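You operate a simulated robot arm through the tools that you are given. There is no shell and no other tool. Be economical: measure what you need, move in short steps, check, and stop when the job is done.

The job below is to be done with a simulated robot arm. You get a single attempt, and the scene is never put back.

TASK
Put the white oil bottle on the green pad. Open the left wrapper drawer, take the red sachet from the inside of the left wrapper drawer and leave it on the top of the black table and shut the drawer again. Press the scan button two times. Pull the lid of the warming box open. Do these in any order. Set down upright: white oil bottle.

It is judged by the outcome, as a careful person would: the job done as asked, and still so three seconds after it is handed in. It fails if anything else is knocked over, pushed out of place, dropped, spilled or broken. A push-on lid holds only when it is set on centred and level and pressed home; a screw cap is set on level and turned clockwise until tight.

THE ROBOT
A 7-joint arm with a two-finger parallel gripper on a trunk, on a base that drives. Base frame: it is fixed to the floor where the robot stands at the start and does not move with it; the origin is under the middle of the robot, x ahead of it, y to its left, z up; the surface under the hand at the start is at about z = 0.85. Units: m, degrees, N and s.
With the tool pointing down near the work surface it reaches from about 0.5 to 0.96 m from the robot's upright axis, wherever it stands. Its first joint turns from -166.0 to 166.0 degrees. Places, roughly: green pad (24x19 cm) [1.78, -0.08, 0.8]; left wrapper drawer [3.7, 5.4, 0.5]; lid of the warming box [7.8, 4.3, 1]; red sachet [3.75, 5.5, 0.5]; scan button [1.8, 5, 0.8]; top of the black table [4.7, 6.8, 0.8]; white oil bottle [0.75, 0, 1]. Payload 3.91 kg.
Tool frame: the origin (TCP) lies between the finger pads and is the grasp point; the fingertips stand 0.03 m ahead of it; z points along the fingers, y is the line along which they close. Largest opening 0.11 m; finger width 0.02, thickness 0.01; the body of the gripper, 0.048 by 0.112 m, starts 0.055 m behind the TCP.
Orientation is that of the tool frame in the base frame, as [roll, pitch, yaw] about the fixed x, y, z axes, in that order (R = Rz(yaw) Ry(pitch) Rx(roll)). With the fingers straight down and closing along the base's y, the tool's x points along the base's -x, its y along +y and its z along -z.

THE INTERFACE
- The arm moves only by the tool jog_arm. Its argument "moves" is a list of rows, each a list of 6 numbers: the shift along the tool's x, y, z in units of 200 mm (1.0 is 200 mm), then the turn, a rotation vector about the tool's x, y, z in units of 180 degrees (1.0 is 180 degrees). In form: [[tx, ty, tz, ax, ay, az], ...]. A call has 1 to 20 rows; each row is the pose to reach, as a shift and turn from the pose commanded when the call began, along the tool's axes at that moment. "fingers" is the gripper command, from -1 (shut) to 1 (fully open), values between in proportion, set as the call begins (left out, the last holds). A call with a number of a shift or a turn outside -1 to 1 is refused whole. Each row takes 0.2 s and may step no farther than 0.05 m and 8.6 degrees from the row before; otherwise, or with a gripper value out of range, the whole call is refused. A pose out of reach is approached as far as the arm can. The call stops where the force on the tool passes 40 N (or 10 N more than at its start, if that is more) or the arm is blocked; 0.2 s more then pass. Each finger travels about 0.072 m/s and halts on what it meets, pressing with about 31 N; the grip force reading is that of the motor and also rises with nothing between the fingers. The clock runs only during rows and for 0.2 s after the last one: add rows that repeat a pose to give the fingers time. It gives the time, the measured TCP pose, the force on the tool (base axes), the opening and the grip force at its end, in the units of the frame above (readings bear some noise), with the torque about the TCP (base axes, N m) and any sound that the robot's microphone picked up.
- Cameras (640 x 400 px; columns grow to the right, rows downward): "scene" is now at [0.2548, 0.016, 1.3626]; the picture's right is [0.15, -0.99, 0.00], its down [-0.56, -0.09, -0.83] and it looks along [0.82, 0.13, -0.56] (base axes); focal length 279 px, centre (320, 200). "wrist" rides on the gripper at [0.072, 0.017, -0.103] in the tool frame; the picture's right is [-0.23, 0.97, 0.00], its down [-0.76, -0.18, -0.62] and it looks along [-0.61, -0.14, 0.78] (tool axes); focal length 222 px, centre (320, 200). There is no depth. A picture from a camera that has moved, and an enlarged one, comes with that camera's place and axes in the base frame and with its lens.
- grab_frame(camera): a new picture of that camera. The clock stands still meanwhile.
- raise_lower(by): slides the trunk up (or, below 0, down) by that many m; the arm and the scene camera ride with it, the base frame stays. It gives what a move gives, with no picture.
- steer(legs): drives the robot by 1 to 6 legs, each [ahead, left, turn to the left] in m, m and degrees, along the robot's own axes; the way and the turn of a leg run together, so that a leg with both is an arc; at most 1.5 m and 180 degrees a leg. The arm and the cameras ride along, it lands a little off, and it stops where it bumps. It gives what a move gives.
- aim_head(pan, tilt): turns the head with the scene camera to pan (to the left, within 86 degrees either way) and tilt (down, from -29 to 69), counted from straight ahead of the robot. It gives what a move gives.
- inspect(camera, box): a new picture of the part [left, top, right, bottom] of that camera's present view, enlarged. The clock stands still meanwhile.
- close_job(): hands the job in; it is judged then, once.

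Work in short steps. Places have to be worked out from the pictures, the camera data and where the tool is seen: move nearer, look again, correct. Check each grasp and each placing, and mend what went wrong. You have 165 turns and 108 pictures in all, those below and enlarged ones among them. Open the gripper and draw the arm clear of the work before you hand the job in, unless the task says otherwise.

The tools are called after "Emit:" as name(argument=value, ...) on one line, values as JSON. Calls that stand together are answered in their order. jog_arm: Moves the arm, as the interface text tells. Its arguments: {"type":"object","properties":{"moves":{"type":"array"},"fingers":{"type":"number"}},"required":["moves"]} The other tools are called the same way: raise_lower (by) slides the trunk up or down; steer (legs) drives the base; aim_head (pan, tilt) turns the head that bears the scene camera; grab_frame (camera) takes a picture; inspect (camera, box) takes an enlarged picture of a part of a camera's view; close_job () hands the job in.

At the start:

```text
time_s: 0.0
ee_pos: [0.5431, 0.1234, 1.1583]
tool_rot: [-180.0, -0.1, 179.9]
ft_force: [-0.7, 0.4, 0.2]
ft_torque: [0.0, -0.02, 0.03]
opening: 0.1099
finger_force: 0.0
trunk travel left (down, up): [-0.55, 0.132]
robot x, y, heading: [0.0001, 0.0002, 0.0]
head pan, tilt: [8.8, 34.3]
```

scene: 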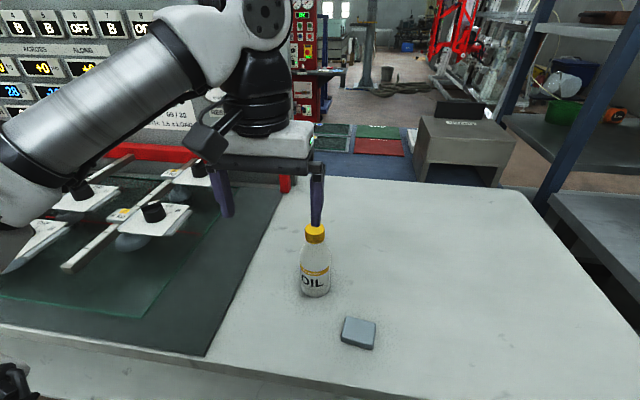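
wrist: 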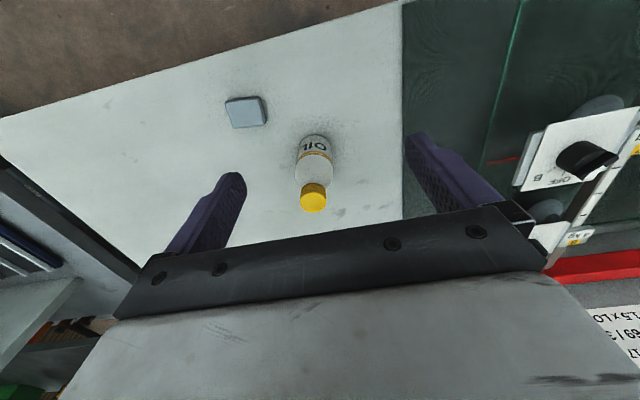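

I'll look closer at the bottle to place it precisely before grasping.

Emit:
inspect(camera="scene", box=[240, 200, 400, 300])

Emit:
inspect(camera="wrist", box=[200, 80, 440, 230])

```text
4.00 times, centred on (320, 250) of scene
camera zoom: at [0.2548, 0.016, 1.3626], right [0.15, -0.99, 0.0], down [-0.56, -0.09, -0.83], along [0.82, 0.13, -0.56], focal length 1116 px, centre (320, 0)
```

zoom: 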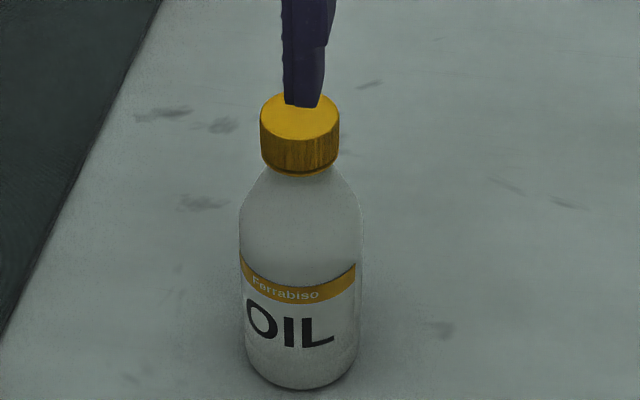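

```text
2.67 times, centred on (320, 155) of wrist
camera zoom: at [0.4688, 0.1402, 1.2617], right [0.23, 0.97, 0.0], down [0.76, -0.18, 0.62], along [0.61, -0.14, -0.78], focal length 592 px, centre (320, 320)
```

zoom: 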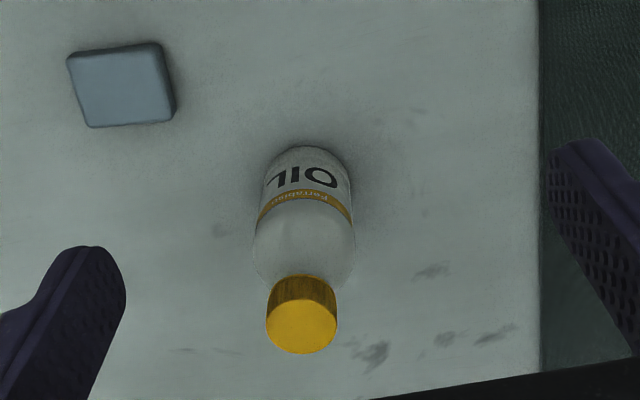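

The cap top triangulates to about (0.67, 0.088, 1.01). I'll move over it, staying high, and look again.

Emit:
jog_arm(moves=[[-0.2, -0.06, 0, 0, 0, 0], [-0.4, -0.12, 0, 0, 0, 0], [-0.6, -0.177, 0, 0, 0, 0], [-0.6, -0.177, 0, 0, 0, 0]], fingers=1)

Emit:
grab_frame(camera="wrist")

Emit:
grab_frame(camera="scene")

```text
time_s: 1.0
ee_pos: [0.6611, 0.0873, 1.1562]
tool_rot: [-179.9, -0.1, 179.9]
ft_force: [0.1, -0.9, 0.0]
ft_torque: [0.03, -0.02, 0.04]
opening: 0.1099
finger_force: 0.0
trunk travel left (down, up): [-0.55, 0.132]
robot x, y, heading: [-0.0026, 0.0001, 0.1]
head pan, tilt: [8.8, 34.3]
```

```text
103 pictures are left
camera wrist: at [0.5873, 0.1044, 1.2608], right [0.23, 0.97, 0.0], down [0.76, -0.18, 0.62], along [0.61, -0.14, -0.78], focal length 222 px, centre (320, 200)
```

wrist: 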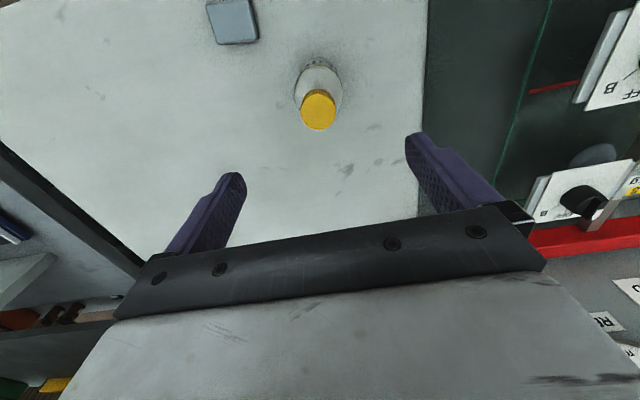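

```text
102 pictures are left
camera scene: at [0.2546, 0.016, 1.3626], right [0.15, -0.99, 0.0], down [-0.56, -0.09, -0.83], along [0.82, 0.13, -0.56], focal length 279 px, centre (320, 200)
```

scene: 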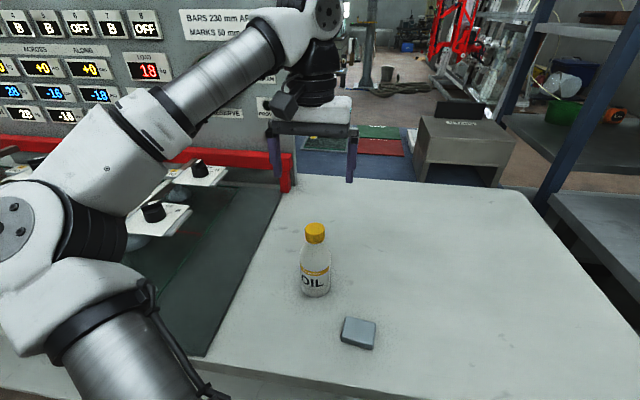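

Cap top is at about (0.658, 0.088, 1.017), right beneath the tool. Descending to z ≈ 0.973 with fingers open around the body's upper end.

Emit:
jog_arm(moves=[[0.01, 0, 0.2, 0, 0, 0], [0.02, 0, 0.4, 0, 0, 0], [0.02, 0, 0.6, 0, 0, 0], [0.02, 0, 0.75, 0, 0, 0], [0.02, 0, 0.85, 0, 0, 0], [0.02, 0, 0.9, 0, 0, 0], [0.02, 0, 0.9, 0, 0, 0]])

Emit:
grab_frame(camera="scene")

```text
time_s: 2.6
ee_pos: [0.6571, 0.0881, 0.9793]
tool_rot: [179.9, 0.0, 180.0]
ft_force: [-0.4, -0.5, 0.7]
ft_torque: [-0.03, 0.0, 0.0]
opening: 0.1095
finger_force: 0.1
trunk travel left (down, up): [-0.55, 0.132]
robot x, y, heading: [-0.0039, 0.0015, -0.1]
head pan, tilt: [8.8, 34.3]
```

```text
101 pictures are left
camera scene: at [0.2548, 0.016, 1.3626], right [0.15, -0.99, 0.0], down [-0.56, -0.09, -0.83], along [0.82, 0.13, -0.56], focal length 279 px, centre (320, 200)
```

scene: 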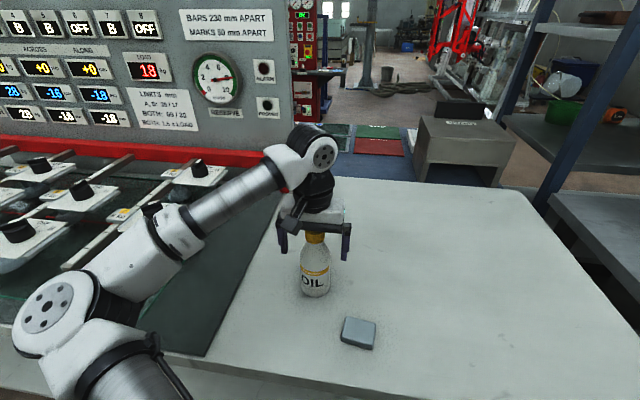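

The fingers straddle the bottle symmetrically. Closing.

Emit:
jog_arm(moves=[[0, 0, 0, 0, 0, 0], [0, 0, 0, 0, 0, 0], [0, 0, 0, 0, 0, 0], [0, 0, 0, 0, 0, 0], [0, 0, 0, 0, 0, 0]], fingers=-1)

Emit:
inspect(camera="scene", box=[240, 200, 400, 300])

```text
time_s: 3.8
ee_pos: [0.6583, 0.0877, 0.9793]
tool_rot: [179.9, 0.0, 180.0]
ft_force: [-0.4, -1.1, 0.3]
ft_torque: [-0.06, -0.02, -0.01]
opening: 0.0622
finger_force: 31.6
trunk travel left (down, up): [-0.55, 0.132]
robot x, y, heading: [0.0007, 0.0014, -0.1]
head pan, tilt: [8.8, 34.3]
```

```text
4.00 times, centred on (320, 250) of scene
camera zoom: at [0.2547, 0.0159, 1.3626], right [0.15, -0.99, 0.0], down [-0.56, -0.09, -0.83], along [0.82, 0.13, -0.56], focal length 1116 px, centre (320, 0)
```

zoom: 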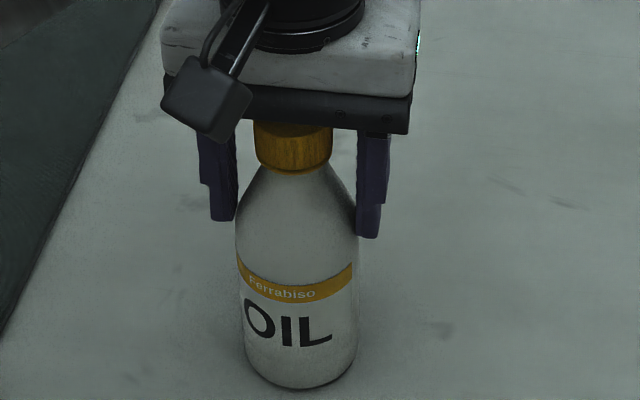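

Gripped on the body (0.062 m). Lifting 0.14 m and checking it holds, while looking around for the pad.

Emit:
jog_arm(moves=[[0, 0, -0.1, 0, 0, 0], [0, 0, -0.25, 0, 0, 0], [0, 0, -0.4, 0, 0, 0], [0, 0, -0.55, 0, 0, 0], [0, 0, -0.7, 0, 0, 0], [0, 0, -0.7, 0, 0, 0]])

Emit:
aim_head(pan=-10, tilt=25)

Emit:
grab_frame(camera="scene")

```text
time_s: 5.2
ee_pos: [0.6604, 0.0895, 1.1197]
tool_rot: [180.0, 0.0, -179.9]
ft_force: [-0.8, 0.2, -3.7]
ft_torque: [0.0, -0.02, 0.0]
opening: 0.0619
finger_force: 31.3
trunk travel left (down, up): [-0.55, 0.132]
robot x, y, heading: [0.0006, 0.0006, -0.2]
head pan, tilt: [8.8, 34.3]
```

```text
time_s: 6.0
ee_pos: [0.6611, 0.0913, 1.1181]
tool_rot: [179.9, 0.0, 180.0]
ft_force: [-0.5, -0.6, -3.4]
ft_torque: [0.0, 0.0, 0.01]
opening: 0.0622
finger_force: 30.4
trunk travel left (down, up): [-0.55, 0.132]
robot x, y, heading: [0.0008, -0.0026, 0.2]
head pan, tilt: [-10.0, 25.0]
```

```text
99 pictures are left
camera scene: at [0.2584, -0.0135, 1.3772], right [-0.17, -0.98, 0.0], down [-0.42, 0.07, -0.91], along [0.89, -0.16, -0.42], focal length 279 px, centre (320, 200)
```

scene: 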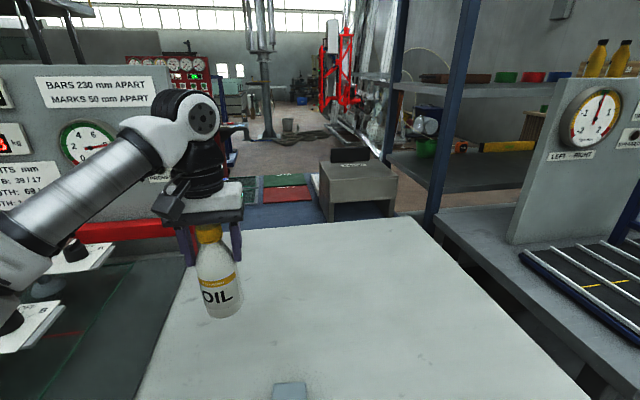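

Lift holds (about 3.5 N). A green item sits beyond the table near where the pad should be; zooming in.

Emit:
inspect(camera="scene", box=[220, 140, 420, 265])

```text
3.20 times, centred on (320, 202) of scene
camera zoom: at [0.2584, -0.0135, 1.3772], right [-0.17, -0.98, 0.0], down [-0.42, 0.07, -0.91], along [0.89, -0.16, -0.42], focal length 893 px, centre (320, 192)
```

zoom: 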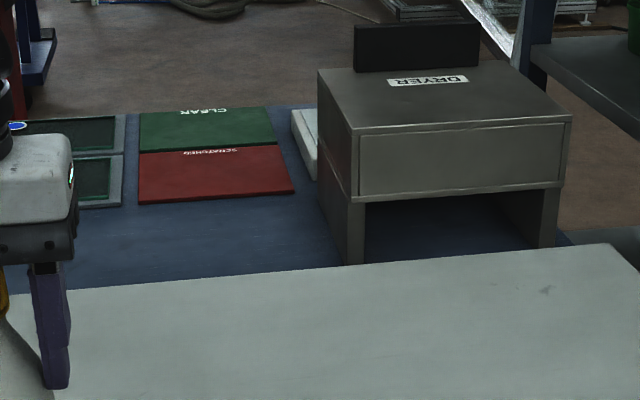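

The green pad ("CLEAR") is on a blue table beyond, at about (1.78, -0.08, 0.80), to be reached from another side. Looking around for a driving route.

Emit:
aim_head(pan=80, tilt=20)

Emit:
grab_frame(camera="scene")

Emit:
aim_head(pan=-80, tilt=20)

Emit:
grab_frame(camera="scene")

Emit:
aim_head(pan=-35, tilt=20)

Emit:
grab_frame(camera="scene")

Emit:
aim_head(pan=35, tilt=10)

Emit:
grab_frame(camera="scene")

```text
time_s: 7.7
ee_pos: [0.661, 0.0901, 1.1191]
tool_rot: [-180.0, 0.1, 179.8]
ft_force: [-1.3, -0.1, -3.5]
ft_torque: [0.01, 0.0, -0.01]
opening: 0.0624
finger_force: 31.0
trunk travel left (down, up): [-0.55, 0.132]
robot x, y, heading: [0.0012, -0.001, -0.2]
head pan, tilt: [80.0, 20.0]
```

```text
97 pictures are left
camera scene: at [0.1839, 0.0941, 1.3854], right [0.98, -0.17, 0.0], down [-0.06, -0.34, -0.94], along [0.16, 0.93, -0.34], focal length 279 px, centre (320, 200)
```

scene: 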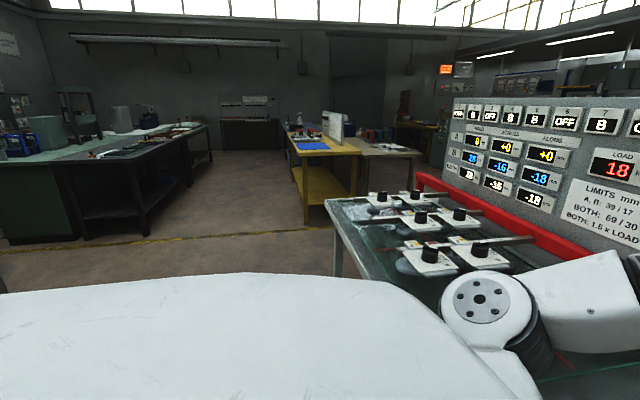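

```text
time_s: 10.1
ee_pos: [0.6608, 0.0901, 1.1191]
tool_rot: [-180.0, 0.0, 180.0]
ft_force: [0.2, 0.2, -3.4]
ft_torque: [0.02, -0.01, 0.02]
opening: 0.0596
finger_force: 31.0
trunk travel left (down, up): [-0.55, 0.132]
robot x, y, heading: [0.0011, 0.0018, 0.2]
head pan, tilt: [-80.0, 20.0]
```

```text
96 pictures are left
camera scene: at [0.1839, -0.0893, 1.3854], right [-0.98, -0.17, 0.0], down [-0.06, 0.34, -0.94], along [0.16, -0.93, -0.34], focal length 279 px, centre (320, 200)
```

scene: 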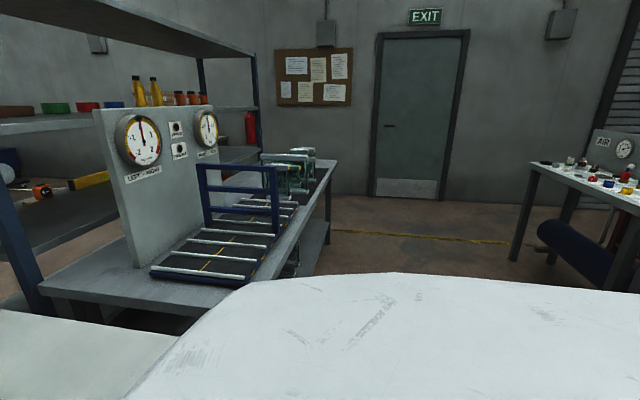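

```text
time_s: 11.2
ee_pos: [0.6605, 0.0888, 1.12]
tool_rot: [179.9, -0.1, 180.0]
ft_force: [-0.1, -0.4, -3.5]
ft_torque: [0.02, -0.01, -0.04]
opening: 0.0598
finger_force: 30.8
trunk travel left (down, up): [-0.55, 0.132]
robot x, y, heading: [-0.0018, 0.0006, -0.0]
head pan, tilt: [-35.0, 20.0]
```

```text
95 pictures are left
camera scene: at [0.2439, -0.051, 1.3853], right [-0.57, -0.82, 0.0], down [-0.28, 0.2, -0.94], along [0.77, -0.54, -0.34], focal length 279 px, centre (320, 200)
```

scene: 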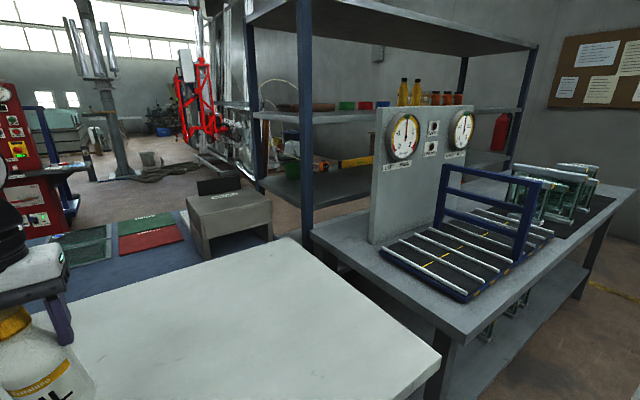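

```text
time_s: 12.7
ee_pos: [0.6616, 0.09, 1.119]
tool_rot: [-180.0, 0.0, 180.0]
ft_force: [0.0, 0.6, -4.0]
ft_torque: [0.01, 0.0, 0.02]
opening: 0.0598
finger_force: 30.6
trunk travel left (down, up): [-0.55, 0.132]
robot x, y, heading: [-0.0001, 0.0025, -0.1]
head pan, tilt: [35.0, 10.0]
```

```text
94 pictures are left
camera scene: at [0.2439, 0.0557, 1.4016], right [0.57, -0.82, 0.0], down [-0.14, -0.1, -0.98], along [0.81, 0.56, -0.17], focal length 279 px, centre (320, 200)
```

scene: 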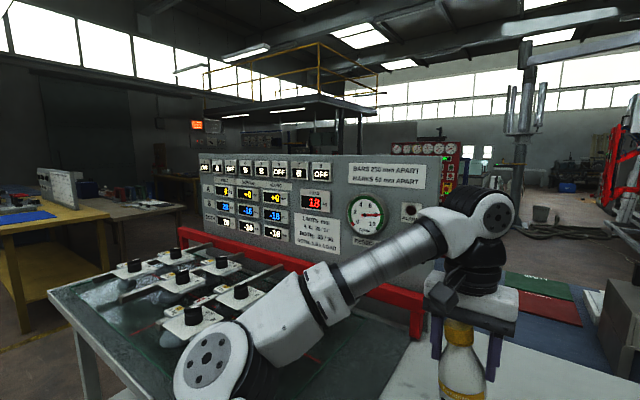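

The way around is to the left: a corridor lies between the glass table (y<1.8) and the yellow bench (y>3.1). I'll back off, turn left and drive along the open floor, then look.

Emit:
steer(legs=[[-0.45, 0, 0], [0, 0, 90], [1.2, 0, 0]])

Emit:
aim_head(pan=-50, tilt=20)

Emit:
grab_frame(camera="scene")

```text
time_s: 25.1
ee_pos: [-0.6648, 1.8428, 1.1194]
tool_rot: [179.9, -0.1, -85.6]
ft_force: [-0.1, 0.7, -3.2]
ft_torque: [-0.01, 0.02, -0.01]
opening: 0.0591
finger_force: 31.0
trunk travel left (down, up): [-0.55, 0.132]
robot x, y, heading: [-0.5235, 1.1885, 94.4]
head pan, tilt: [35.0, 10.0]
```

```text
time_s: 26.7
ee_pos: [-0.6649, 1.8418, 1.1203]
tool_rot: [-180.0, 0.0, -85.5]
ft_force: [0.1, -0.3, -3.2]
ft_torque: [0.03, 0.05, 0.02]
opening: 0.0594
finger_force: 30.8
trunk travel left (down, up): [-0.55, 0.132]
robot x, y, heading: [-0.5232, 1.1919, 94.6]
head pan, tilt: [-50.0, 20.0]
```

```text
93 pictures are left
camera scene: at [-0.4738, 1.4275, 1.3854], right [0.7, -0.71, 0.0], down [-0.24, -0.24, -0.94], along [0.67, 0.66, -0.34], focal length 279 px, centre (320, 200)
```

scene: 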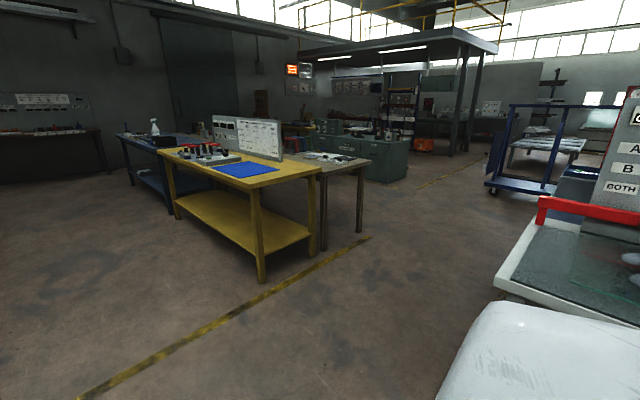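

Open corridor at y≈2.4. Drive on, turn right to face +x.

Emit:
steer(legs=[[1.15, 0, 0], [0, 0, -94.5], [0.8, 0, 0]])

Emit:
aim_head(pan=-15, tilt=20)

Emit:
grab_frame(camera="scene")

```text
time_s: 40.6
ee_pos: [0.8246, 2.4605, 1.1193]
tool_rot: [-180.0, 0.0, -179.6]
ft_force: [0.3, -0.5, -2.9]
ft_torque: [-0.01, 0.0, 0.0]
opening: 0.037
finger_force: 31.0
trunk travel left (down, up): [-0.55, 0.132]
robot x, y, heading: [0.1664, 2.3642, 0.4]
head pan, tilt: [-50.0, 20.0]
```

```text
time_s: 41.6
ee_pos: [0.8244, 2.4602, 1.1199]
tool_rot: [180.0, 0.0, -179.7]
ft_force: [-0.8, 0.5, -2.8]
ft_torque: [0.02, 0.01, 0.0]
opening: 0.037
finger_force: 31.6
trunk travel left (down, up): [-0.55, 0.132]
robot x, y, heading: [0.1638, 2.3658, 0.4]
head pan, tilt: [-15.0, 20.0]
```

```text
92 pictures are left
camera scene: at [0.422, 2.3466, 1.3853], right [-0.25, -0.97, 0.0], down [-0.33, 0.09, -0.94], along [0.91, -0.24, -0.34], focal length 279 px, centre (320, 200)
```

scene: 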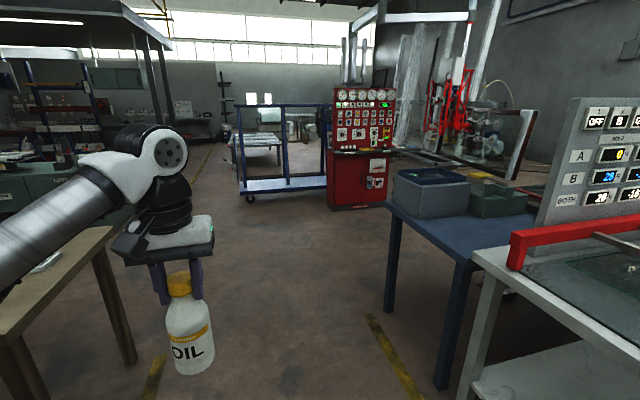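

The opening has gone from 0.062 to 0.037: the bottle is creeping down in the fingers. Checking closely.

Emit:
inspect(camera="scene", box=[110, 220, 270, 320])

Emit:
grab_frame(camera="wrist")

```text
4.00 times, centred on (190, 270) of scene
camera zoom: at [0.422, 2.3466, 1.3853], right [-0.25, -0.97, 0.0], down [-0.33, 0.09, -0.94], along [0.91, -0.24, -0.34], focal length 1116 px, centre (840, -80)
```

zoom: 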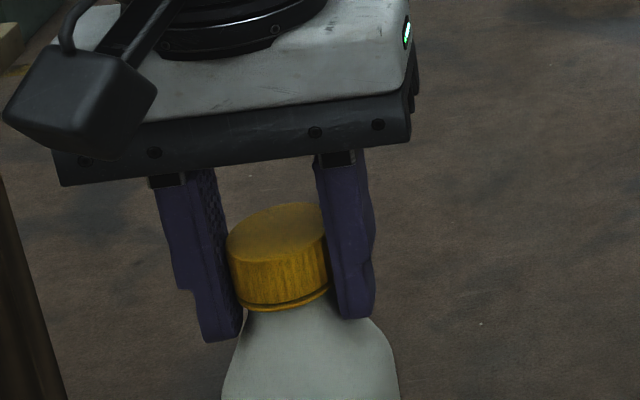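

```text
90 pictures are left
camera wrist: at [0.7519, 2.4766, 1.2229], right [0.22, 0.98, 0.0], down [0.76, -0.17, 0.62], along [0.61, -0.14, -0.78], focal length 222 px, centre (320, 200)
```

wrist: 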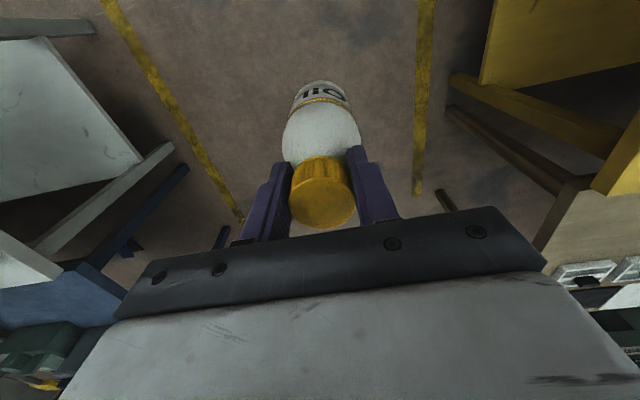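

The grip is now flush on the full cap (parallel faces), so it should hold. Continuing down the corridor; then I'll turn right toward the far side of the blue table.

Emit:
steer(legs=[[1.25, 0, 0], [1.25, 0, 0], [0, 0, -90]])

Emit:
aim_head(pan=20, tilt=25)

Emit:
grab_frame(camera="scene")

```text
time_s: 58.0
ee_pos: [2.8249, 1.708, 1.1196]
tool_rot: [180.0, 0.1, 91.7]
ft_force: [1.1, 0.2, -3.8]
ft_torque: [0.0, -0.02, -0.01]
opening: 0.037
finger_force: 31.5
trunk travel left (down, up): [-0.55, 0.132]
robot x, y, heading: [2.7179, 2.366, -88.4]
head pan, tilt: [-15.0, 20.0]
```

```text
time_s: 59.0
ee_pos: [2.8252, 1.7079, 1.1193]
tool_rot: [-180.0, 0.1, 91.6]
ft_force: [-0.2, -0.9, -3.3]
ft_torque: [0.0, -0.01, -0.04]
opening: 0.0369
finger_force: 30.8
trunk travel left (down, up): [-0.55, 0.132]
robot x, y, heading: [2.7203, 2.3688, -88.3]
head pan, tilt: [20.0, 25.0]
```

```text
89 pictures are left
camera scene: at [2.7541, 2.113, 1.3773], right [-0.93, -0.37, 0.0], down [-0.15, 0.39, -0.91], along [0.33, -0.84, -0.42], focal length 279 px, centre (320, 200)
```

scene: 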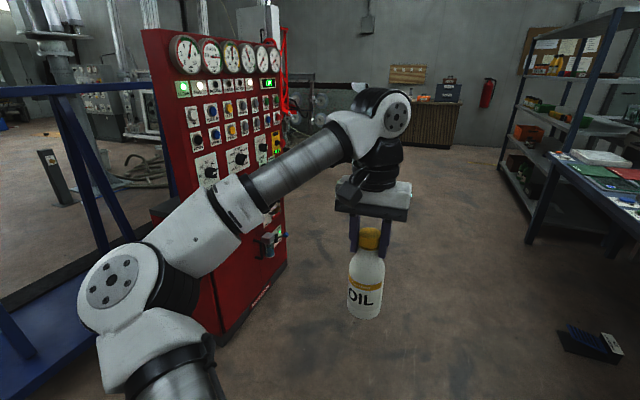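

Clear passage between the red machine (x≈3.65) and the blue table. Drive ahead and turn to face the table.

Emit:
steer(legs=[[1.2, 0, 0], [1.2, 0, 0], [0, 0, -91.5]])

Emit:
aim_head(pan=0, tilt=32)

Emit:
grab_frame(camera="scene")

```text
time_s: 75.2
ee_pos: [2.1375, -0.148, 1.1201]
tool_rot: [-180.0, 0.0, -3.4]
ft_force: [-0.1, 0.2, -3.3]
ft_torque: [0.0, 0.0, -0.03]
opening: 0.037
finger_force: 31.1
trunk travel left (down, up): [-0.55, 0.132]
robot x, y, heading: [2.8013, -0.0977, 176.5]
head pan, tilt: [20.0, 25.0]
```

```text
time_s: 76.0
ee_pos: [2.1375, -0.1483, 1.1191]
tool_rot: [180.0, 0.0, -3.4]
ft_force: [1.0, 0.4, -3.2]
ft_torque: [-0.01, 0.01, 0.02]
opening: 0.037
finger_force: 31.3
trunk travel left (down, up): [-0.55, 0.132]
robot x, y, heading: [2.8031, -0.0987, 176.3]
head pan, tilt: [0.0, 32.0]
```

```text
88 pictures are left
camera scene: at [2.5409, -0.0803, 1.3662], right [0.06, 1.0, 0.0], down [0.53, -0.03, -0.85], along [-0.85, 0.05, -0.53], focal length 279 px, centre (320, 200)
```

scene: 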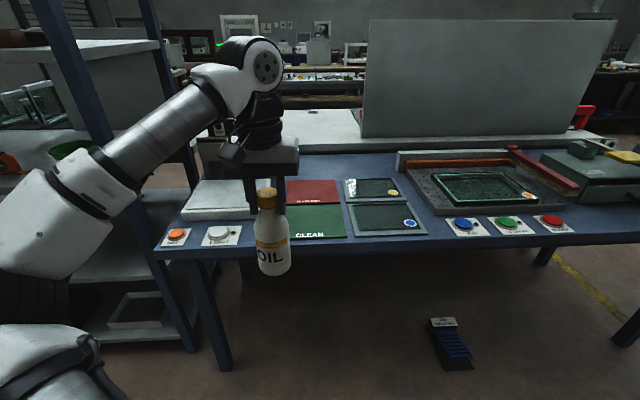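

The pad spans about x 1.68–1.86, y −0.195–0.045 (centre 1.775, −0.075). Drive 0.24 m ahead, then re-read.

Emit:
steer(legs=[[0.24, 0, 0]])

Emit:
grab_frame(camera="scene")

Emit:
grab_frame(camera="wrist")

```text
time_s: 77.8
ee_pos: [1.9039, -0.1318, 1.1188]
tool_rot: [180.0, -0.1, -3.6]
ft_force: [-0.4, -0.4, -3.8]
ft_torque: [0.0, -0.01, -0.02]
opening: 0.0369
finger_force: 30.6
trunk travel left (down, up): [-0.55, 0.132]
robot x, y, heading: [2.5715, -0.0774, 176.4]
head pan, tilt: [0.0, 32.0]
```

```text
87 pictures are left
camera scene: at [2.3085, -0.0651, 1.3659], right [0.06, 1.0, 0.0], down [0.53, -0.03, -0.85], along [-0.85, 0.05, -0.53], focal length 279 px, centre (320, 200)
```

scene: 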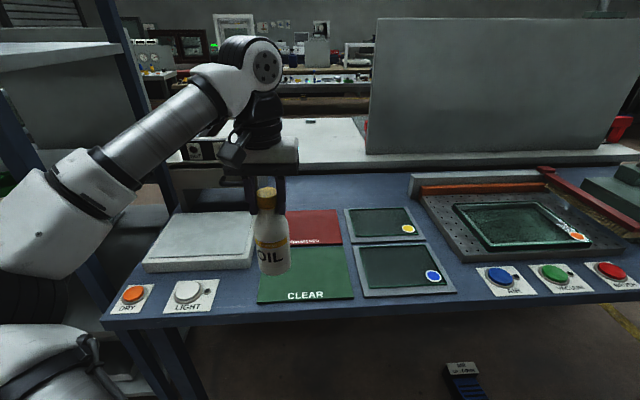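

```text
86 pictures are left
camera wrist: at [1.9758, -0.1535, 1.2225], right [-0.29, -0.96, 0.0], down [-0.75, 0.23, 0.62], along [-0.6, 0.18, -0.78], focal length 222 px, centre (320, 200)
```

wrist: 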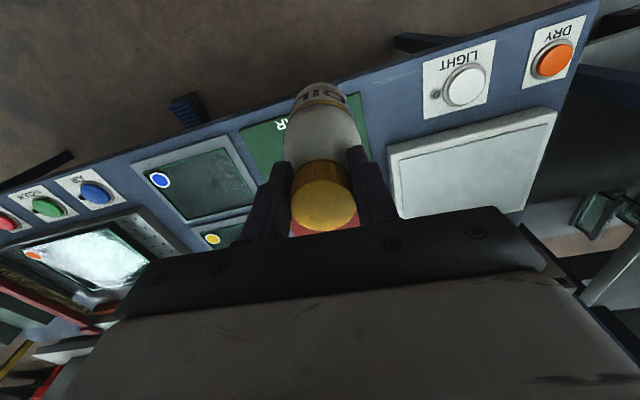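

Bottle bottom is about 0.15 below the TCP. Moving over the pad centre and down to just above.

Emit:
jog_arm(moves=[[-0.2, -0.08, 0, 0, 0, 0], [-0.4, -0.16, 0, 0, 0, 0], [-0.6, -0.24, 0, 0, 0, 0], [-0.66, -0.26, 0.15, 0, 0, 0], [-0.66, -0.26, 0.35, 0, 0, 0], [-0.66, -0.26, 0.5, 0, 0, 0], [-0.66, -0.26, 0.6, 0, 0, 0], [-0.66, -0.26, 0.6, 0, 0, 0]])

Emit:
grab_frame(camera="scene")

```text
time_s: 79.5
ee_pos: [1.7804, -0.0718, 0.9983]
tool_rot: [-179.9, 0.0, -3.6]
ft_force: [0.2, 0.5, -4.0]
ft_torque: [-0.05, -0.02, -0.02]
opening: 0.0372
finger_force: 30.9
trunk travel left (down, up): [-0.55, 0.132]
robot x, y, heading: [2.5717, -0.0844, 176.1]
head pan, tilt: [0.0, 32.0]
```

```text
85 pictures are left
camera scene: at [2.3092, -0.0651, 1.3661], right [0.06, 1.0, 0.0], down [0.53, -0.03, -0.85], along [-0.85, 0.05, -0.53], focal length 279 px, centre (320, 200)
```

scene: 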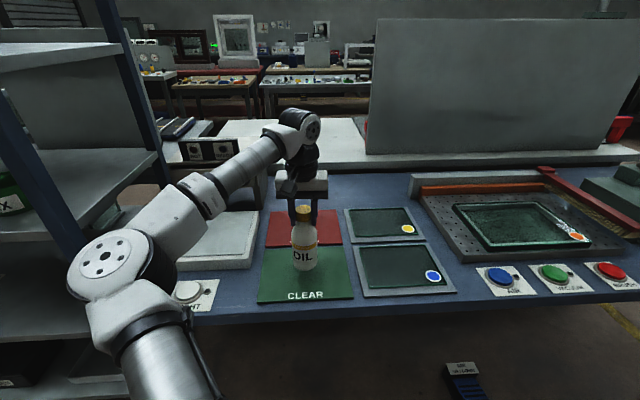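

Over the pad. Lowering slowly, watching the weight go off.

Emit:
jog_arm(moves=[[0, 0, 0.05, 0, 0, 0], [0, 0, 0.1, 0, 0, 0], [0, 0, 0.15, 0, 0, 0], [0, 0, 0.18, 0, 0, 0], [0, 0, 0.2, 0, 0, 0]])

Emit:
inspect(camera="scene", box=[240, 190, 400, 310])

```text
time_s: 80.9
ee_pos: [1.7781, -0.0724, 0.9673]
tool_rot: [-180.0, 0.8, -3.6]
ft_force: [6.7, -1.6, 18.4]
ft_torque: [-0.17, -0.5, -0.06]
opening: 0.0375
finger_force: 30.9
trunk travel left (down, up): [-0.55, 0.132]
robot x, y, heading: [2.5691, -0.0855, 176.1]
head pan, tilt: [0.0, 32.0]
stopped in row 5: the force on the tool passed its limit at 42 N (the readings are from after the stop); the commanded pose is now the measured one
```

```text
3.33 times, centred on (320, 250) of scene
camera zoom: at [2.3117, -0.0654, 1.3667], right [0.06, 1.0, 0.0], down [0.53, -0.03, -0.85], along [-0.85, 0.05, -0.53], focal length 930 px, centre (320, 33)
```

zoom: 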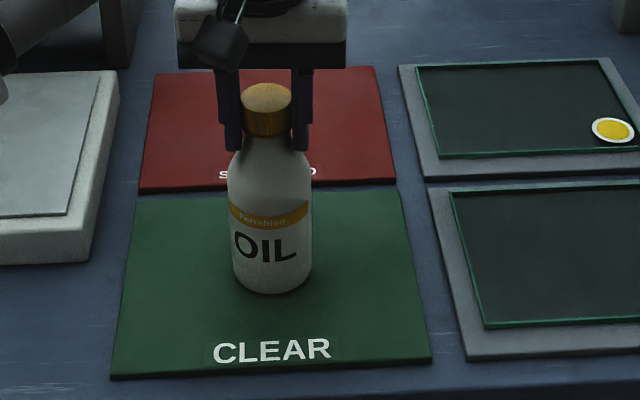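

The bottle is standing on the pad. I'll ease up 2 mm to relieve the press and open the fingers.

Emit:
jog_arm(moves=[[0, 0, -0.01, 0, 0, 0], [0, 0, -0.01, 0, 0, 0]])

Emit:
jog_arm(moves=[[0, 0, 0, 0, 0, 0], [0, 0, 0, 0, 0, 0], [0, 0, 0, 0, 0, 0], [0, 0, 0, 0, 0, 0]], fingers=1)

Emit:
inspect(camera="scene", box=[240, 190, 400, 310])

```text
time_s: 81.5
ee_pos: [1.7774, -0.0725, 0.9678]
tool_rot: [-179.8, 0.5, -3.7]
ft_force: [8.8, 0.2, 13.5]
ft_torque: [-0.05, -0.89, 0.02]
opening: 0.037
finger_force: 31.2
trunk travel left (down, up): [-0.55, 0.132]
robot x, y, heading: [2.5688, -0.0831, 176.1]
head pan, tilt: [0.0, 32.0]
```

```text
time_s: 82.5
ee_pos: [1.7759, -0.073, 0.9663]
tool_rot: [-180.0, 0.6, -3.6]
ft_force: [-0.3, -0.7, -1.2]
ft_torque: [0.01, 0.01, -0.01]
opening: 0.1101
finger_force: 0.1
trunk travel left (down, up): [-0.55, 0.132]
robot x, y, heading: [2.5706, -0.0833, 176.7]
head pan, tilt: [0.0, 32.0]
```

```text
3.33 times, centred on (320, 250) of scene
camera zoom: at [2.3094, -0.0652, 1.3662], right [0.06, 1.0, 0.0], down [0.53, -0.03, -0.85], along [-0.85, 0.05, -0.53], focal length 930 px, centre (320, 33)
```

zoom: 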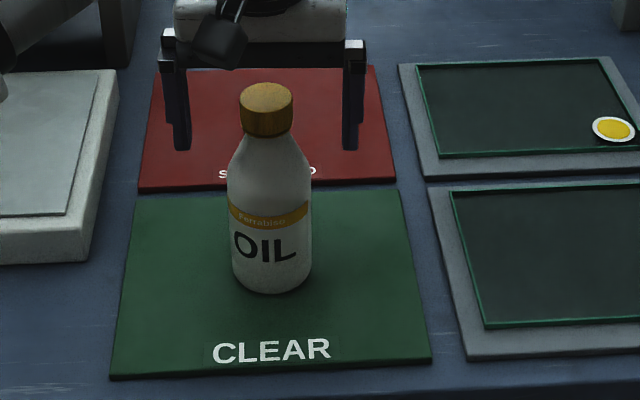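

Bottle stands upright on the pad. Raising straight up, retracting, then backing away.

Emit:
jog_arm(moves=[[0, 0, -0.2, 0, 0, 0], [0, 0, -0.4, 0, 0, 0], [0, 0, -0.6, 0, 0, 0], [0, 0, -0.8, 0, 0, 0], [0.2, 0, -0.9, 0, 0, 0], [0.4, 0, -0.9, 0, 0, 0], [0.6, 0, -0.9, 0, 0, 0], [0.8, 0, -0.9, 0, 0, 0]])

Emit:
steer(legs=[[-0.3, 0, 0], [0, 0, -88], [1.0, 0, 0]])

Emit:
aim_head(pan=0, tilt=18)

Emit:
grab_frame(camera="scene")

```text
time_s: 84.3
ee_pos: [1.9383, -0.0824, 1.1464]
tool_rot: [-179.8, 0.6, -3.5]
ft_force: [-0.2, 0.6, 0.4]
ft_torque: [0.02, 0.03, 0.0]
opening: 0.11
finger_force: 0.0
trunk travel left (down, up): [-0.55, 0.132]
robot x, y, heading: [2.5713, -0.0823, 176.2]
head pan, tilt: [0.0, 32.0]
```

```text
time_s: 95.1
ee_pos: [2.9019, 1.5457, 1.145]
tool_rot: [180.0, 0.5, -92.4]
ft_force: [0.8, -0.4, 0.4]
ft_torque: [-0.01, 0.0, -0.01]
opening: 0.1101
finger_force: 0.0
trunk travel left (down, up): [-0.55, 0.132]
robot x, y, heading: [2.9104, 0.9147, 87.5]
head pan, tilt: [0.0, 32.0]
```

```text
time_s: 95.9
ee_pos: [2.9027, 1.5461, 1.1449]
tool_rot: [-179.9, 0.5, -92.4]
ft_force: [1.0, 0.4, 0.5]
ft_torque: [-0.01, -0.01, -0.01]
opening: 0.1099
finger_force: 0.0
trunk travel left (down, up): [-0.55, 0.132]
robot x, y, heading: [2.9102, 0.9105, 87.5]
head pan, tilt: [0.0, 18.0]
```

```text
82 pictures are left
camera scene: at [2.9229, 1.1772, 1.3886], right [1.0, -0.04, 0.0], down [-0.01, -0.31, -0.95], along [0.04, 0.95, -0.31], focal length 279 px, centre (320, 200)
```

scene: 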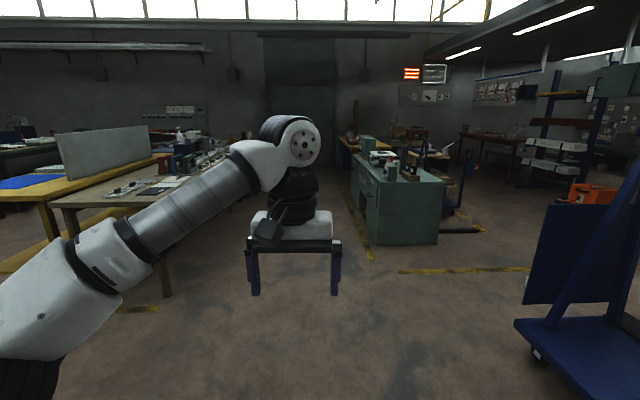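

The green cabinet (drawers) is ahead right; the tables with the scan button ahead left. Driving into the aisle between.

Emit:
steer(legs=[[1.2, 0.1, 2.5], [0.9, 0.1, 0]])

Emit:
aim_head(pan=35, tilt=22)

Emit:
grab_frame(camera="scene")

Emit:
aim_head(pan=-35, tilt=22)

Emit:
grab_frame(camera="scene")

```text
time_s: 106.3
ee_pos: [2.7498, 3.6513, 1.1453]
tool_rot: [180.0, 0.5, -91.6]
ft_force: [-0.9, 0.3, 0.9]
ft_torque: [0.02, -0.03, -0.03]
opening: 0.1101
finger_force: 0.0
trunk travel left (down, up): [-0.55, 0.132]
robot x, y, heading: [2.7706, 3.0169, 88.5]
head pan, tilt: [0.0, 18.0]
```

```text
time_s: 107.3
ee_pos: [2.7503, 3.6512, 1.1461]
tool_rot: [180.0, 0.5, -91.7]
ft_force: [0.2, -0.1, 0.1]
ft_torque: [-0.01, 0.02, -0.01]
opening: 0.1101
finger_force: 0.0
trunk travel left (down, up): [-0.55, 0.132]
robot x, y, heading: [2.771, 3.0195, 88.1]
head pan, tilt: [35.0, 22.0]
```

```text
81 pictures are left
camera scene: at [2.7216, 3.2681, 1.3822], right [0.84, 0.55, 0.0], down [0.21, -0.31, -0.93], along [-0.51, 0.78, -0.37], focal length 279 px, centre (320, 200)
```

scene: 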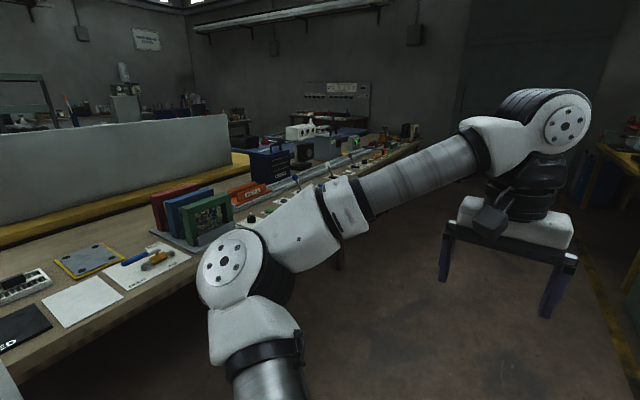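

```text
time_s: 108.8
ee_pos: [2.7494, 3.6518, 1.1446]
tool_rot: [-180.0, 0.5, -91.7]
ft_force: [-0.1, -0.1, 0.0]
ft_torque: [0.0, 0.02, -0.03]
opening: 0.1105
finger_force: 0.1
trunk travel left (down, up): [-0.55, 0.132]
robot x, y, heading: [2.7726, 3.0183, 88.1]
head pan, tilt: [-35.0, 22.0]
```

```text
80 pictures are left
camera scene: at [2.8279, 3.2648, 1.3822], right [0.8, -0.6, 0.0], down [-0.22, -0.3, -0.93], along [0.55, 0.74, -0.37], focal length 279 px, centre (320, 200)
```

scene: 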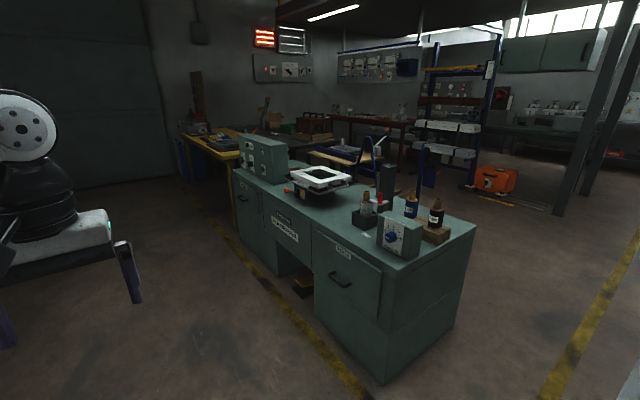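

Left drawer is the far one on the green bench's front; the scan button is on the long table to the left. Raise the trunk slightly for clearance, drive alongside and turn to face the table.

Emit:
raise_lower(by=0.1)

Emit:
steer(legs=[[1.0, -0.05, 1], [0.95, 0, 0], [0, 0, 90]])

Emit:
aim_head(pan=0, tilt=38)

Emit:
grab_frame(camera="scene")

```text
time_s: 110.1
ee_pos: [2.7508, 3.6524, 1.2455]
tool_rot: [-179.9, 0.5, -91.7]
ft_force: [0.5, -0.2, 0.4]
ft_torque: [0.01, -0.01, 0.0]
opening: 0.1098
finger_force: 0.1
trunk travel left (down, up): [-0.65, 0.032]
robot x, y, heading: [2.7706, 3.0196, 88.4]
head pan, tilt: [-35.0, 22.0]
```

```text
time_s: 123.7
ee_pos: [2.215, 4.9283, 1.2447]
tool_rot: [-179.9, 0.5, -0.9]
ft_force: [0.9, 0.0, 0.3]
ft_torque: [-0.01, -0.04, 0.0]
opening: 0.1099
finger_force: 0.0
trunk travel left (down, up): [-0.65, 0.032]
robot x, y, heading: [2.8482, 4.9555, 179.1]
head pan, tilt: [-35.0, 22.0]
```

```text
time_s: 124.7
ee_pos: [2.2149, 4.9282, 1.2447]
tool_rot: [-179.9, 0.5, -0.8]
ft_force: [-0.7, 0.6, 0.2]
ft_torque: [-0.02, 0.01, -0.01]
opening: 0.1099
finger_force: 0.1
trunk travel left (down, up): [-0.65, 0.032]
robot x, y, heading: [2.8449, 4.9566, 179.3]
head pan, tilt: [0.0, 38.0]
```

```text
79 pictures are left
camera scene: at [2.5884, 4.9633, 1.457], right [0.02, 1.0, 0.0], down [0.62, -0.01, -0.79], along [-0.79, 0.01, -0.62], focal length 279 px, centre (320, 200)
```

scene: 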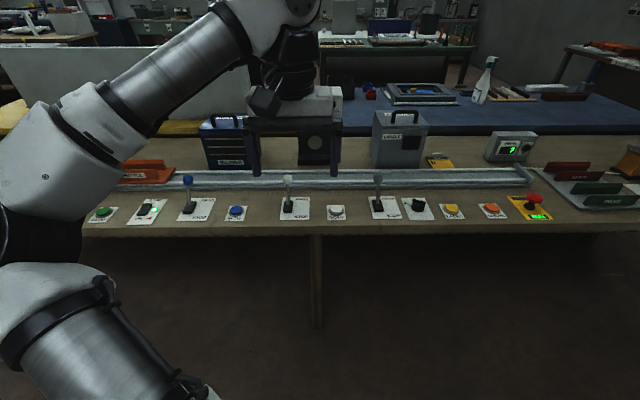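

Many controls on this edge; zooming in to read labels.

Emit:
inspect(camera="scene", box=[80, 160, 320, 235])

Emit:
inspect(camera="scene", box=[320, 160, 560, 235])

```text
2.67 times, centred on (200, 198) of scene
camera zoom: at [2.5884, 4.9633, 1.457], right [0.02, 1.0, 0.0], down [0.62, -0.01, -0.79], along [-0.79, 0.01, -0.62], focal length 744 px, centre (640, 207)
```

zoom: 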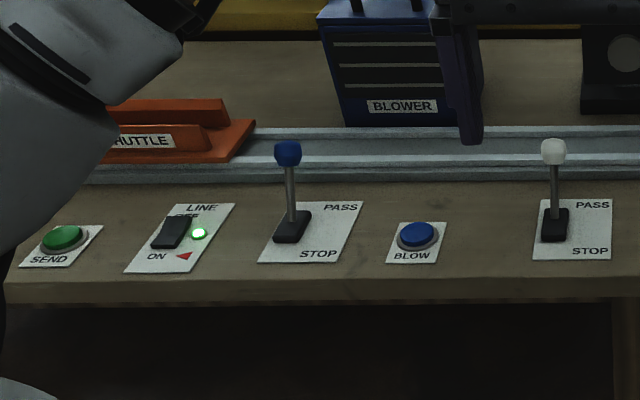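

```text
2.67 times, centred on (440, 198) of scene
camera zoom: at [2.5884, 4.9633, 1.457], right [0.02, 1.0, 0.0], down [0.62, -0.01, -0.79], along [-0.79, 0.01, -0.62], focal length 744 px, centre (0, 207)
```

zoom: 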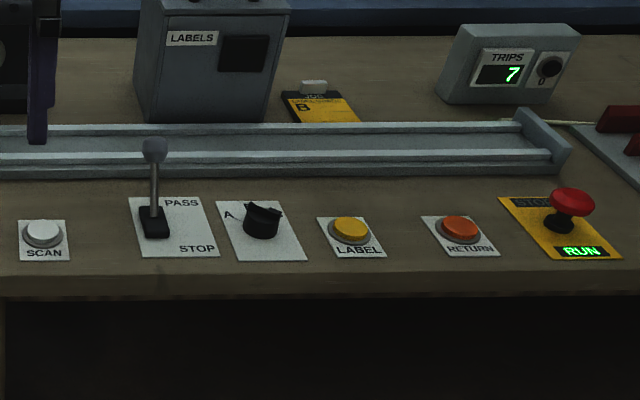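

SCAN is the white button, at about (1.827, 5.03). Drive nearer and sideways, with fingers shut.

Emit:
steer(legs=[[0.25, -0.1, 0.5]])

Emit:
jog_arm(moves=[[0, 0, 0.2, 0, 0, 0], [0, 0, 0.4, 0, 0, 0], [0, 0, 0.6, 0, 0, 0], [0, 0, 0.8, 0, 0, 0], [0, 0, 0.8, 0, 0, 0]], fingers=-1)

Emit:
grab_frame(camera="scene")

Emit:
grab_frame(camera="wrist")

```text
time_s: 126.6
ee_pos: [1.9696, 5.027, 1.244]
tool_rot: [179.9, 0.5, -0.5]
ft_force: [-0.6, 0.3, 0.4]
ft_torque: [0.0, -0.01, -0.01]
opening: 0.1101
finger_force: 0.1
trunk travel left (down, up): [-0.65, 0.032]
robot x, y, heading: [2.6023, 5.0589, 179.6]
head pan, tilt: [0.0, 38.0]
```

```text
time_s: 127.8
ee_pos: [1.9706, 5.0253, 1.0838]
tool_rot: [-180.0, 0.6, -0.4]
ft_force: [-0.7, 0.0, -0.3]
ft_torque: [-0.01, -0.03, 0.01]
opening: 0.0
finger_force: 31.7
trunk travel left (down, up): [-0.65, 0.032]
robot x, y, heading: [2.6023, 5.0601, 179.2]
head pan, tilt: [0.0, 38.0]
```

```text
76 pictures are left
camera scene: at [2.3441, 5.0637, 1.457], right [0.01, 1.0, 0.0], down [0.62, -0.01, -0.79], along [-0.79, 0.01, -0.62], focal length 279 px, centre (320, 200)
```

scene: 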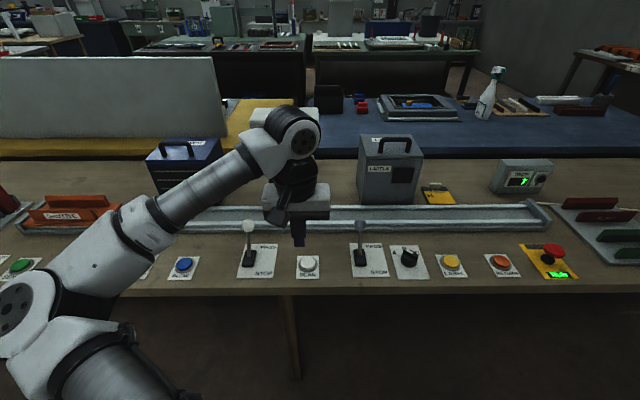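

```text
75 pictures are left
camera wrist: at [2.0432, 5.0076, 1.1869], right [-0.24, -0.97, 0.0], down [-0.75, 0.18, 0.63], along [-0.61, 0.15, -0.78], focal length 222 px, centre (320, 200)
```

wrist: 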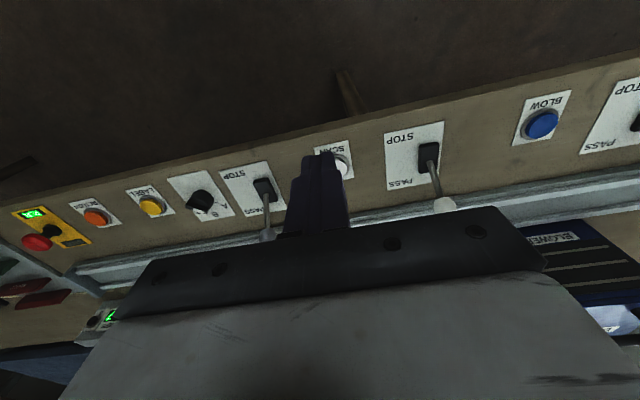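

Two views agree: button at (1.825, 5.034, ~0.82). Move over it and to ~6 cm above.

Emit:
jog_arm(moves=[[-0.2, -0.01, 0, 0, 0, 0], [-0.4, -0.02, 0, 0, 0, 0], [-0.6, -0.03, 0, 0, 0, 0], [-0.72, -0.04, 0.1, 0, 0, 0], [-0.72, -0.04, 0.3, 0, 0, 0], [-0.72, -0.04, 0.5, 0, 0, 0], [-0.72, -0.04, 0.7, 0, 0, 0], [-0.72, -0.04, 0.75, 0, 0, 0], [-0.72, -0.04, 0.75, 0, 0, 0]])

Emit:
inspect(camera="scene", box=[230, 200, 390, 300])

Emit:
inspect(camera="wrist", box=[220, 40, 460, 190])

```text
time_s: 129.8
ee_pos: [1.8237, 5.0355, 0.9365]
tool_rot: [180.0, 0.5, -0.5]
ft_force: [-0.7, 0.0, 0.3]
ft_torque: [-0.01, -0.01, 0.02]
opening: 0.0001
finger_force: 31.3
trunk travel left (down, up): [-0.65, 0.032]
robot x, y, heading: [2.604, 5.0589, 179.2]
head pan, tilt: [0.0, 38.0]
```

```text
4.00 times, centred on (310, 250) of scene
camera zoom: at [2.344, 5.0635, 1.457], right [0.01, 1.0, 0.0], down [0.62, -0.01, -0.79], along [-0.79, 0.01, -0.62], focal length 1116 px, centre (360, 0)
```

zoom: 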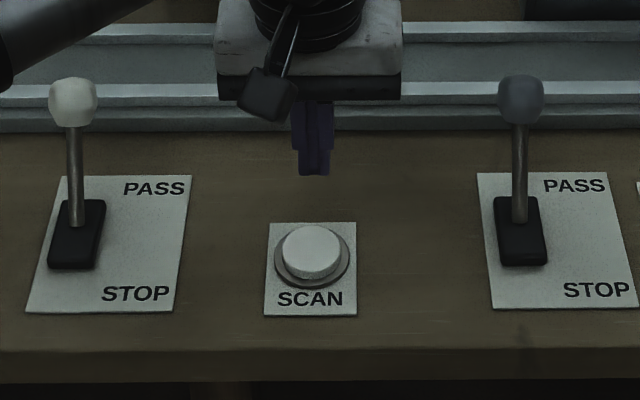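

```text
2.67 times, centred on (340, 115) of wrist
camera zoom: at [1.897, 5.0177, 1.0389], right [-0.24, -0.97, 0.0], down [-0.75, 0.18, 0.63], along [-0.61, 0.15, -0.78], focal length 592 px, centre (267, 427)
```

zoom: 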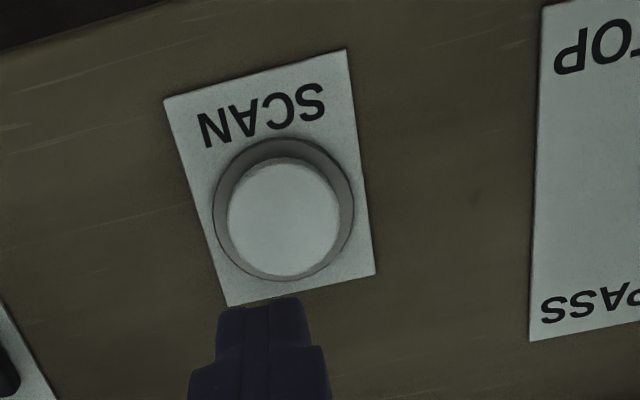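

Well aligned (within 5 mm). Descend near, then press in 2 mm steps.

Emit:
jog_arm(moves=[[0, 0.01, 0.2, 0, 0, 0], [0, 0.01, 0.36, 0, 0, 0], [0, 0.01, 0.4, 0, 0, 0], [0, 0.01, 0.41, 0, 0, 0], [0, 0.01, 0.42, 0, 0, 0], [0, 0.01, 0.43, 0, 0, 0], [0, 0.01, 0.44, 0, 0, 0], [0, 0.01, 0.45, 0, 0, 0], [0, 0.01, 0.46, 0, 0, 0]])

```text
time_s: 131.8
ee_pos: [1.8233, 5.0336, 0.8445]
tool_rot: [-179.9, 0.5, -0.5]
ft_force: [0.9, -0.1, 1.5]
ft_torque: [-0.01, -0.04, 0.01]
opening: 0.0
finger_force: 31.1
trunk travel left (down, up): [-0.65, 0.032]
robot x, y, heading: [2.6038, 5.0578, 179.4]
head pan, tilt: [0.0, 38.0]
```

Just about touching; continue pressing in 2 mm steps.

Emit:
jog_arm(moves=[[0, 0, 0.01, 0, 0, 0], [0, 0, 0.02, 0, 0, 0], [0, 0, 0.03, 0, 0, 0], [0, 0, 0.04, 0, 0, 0]])

Emit:
inspect(camera="scene", box=[230, 200, 390, 300])

```text
time_s: 132.8
ee_pos: [1.8234, 5.0354, 0.8402]
tool_rot: [-179.9, 0.7, -0.5]
ft_force: [2.0, 2.1, 18.4]
ft_torque: [0.09, -0.16, 0.17]
opening: 0.0
finger_force: 30.8
trunk travel left (down, up): [-0.65, 0.032]
robot x, y, heading: [2.606, 5.0569, 179.6]
head pan, tilt: [0.0, 38.0]
heard: click
```

```text
4.00 times, centred on (310, 250) of scene
camera zoom: at [2.346, 5.0639, 1.4577], right [0.01, 1.0, 0.0], down [0.61, -0.01, -0.79], along [-0.79, 0.01, -0.61], focal length 1116 px, centre (360, 0)
```

zoom: 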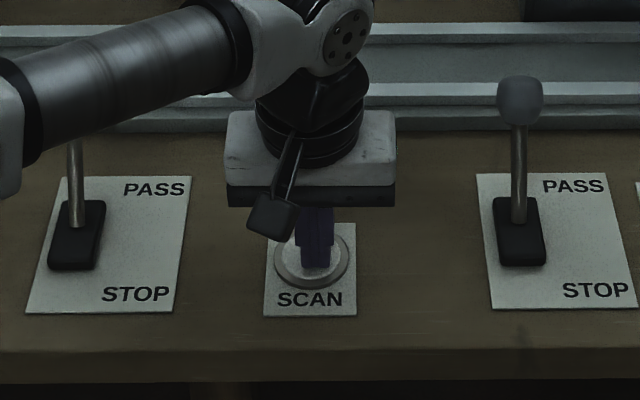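

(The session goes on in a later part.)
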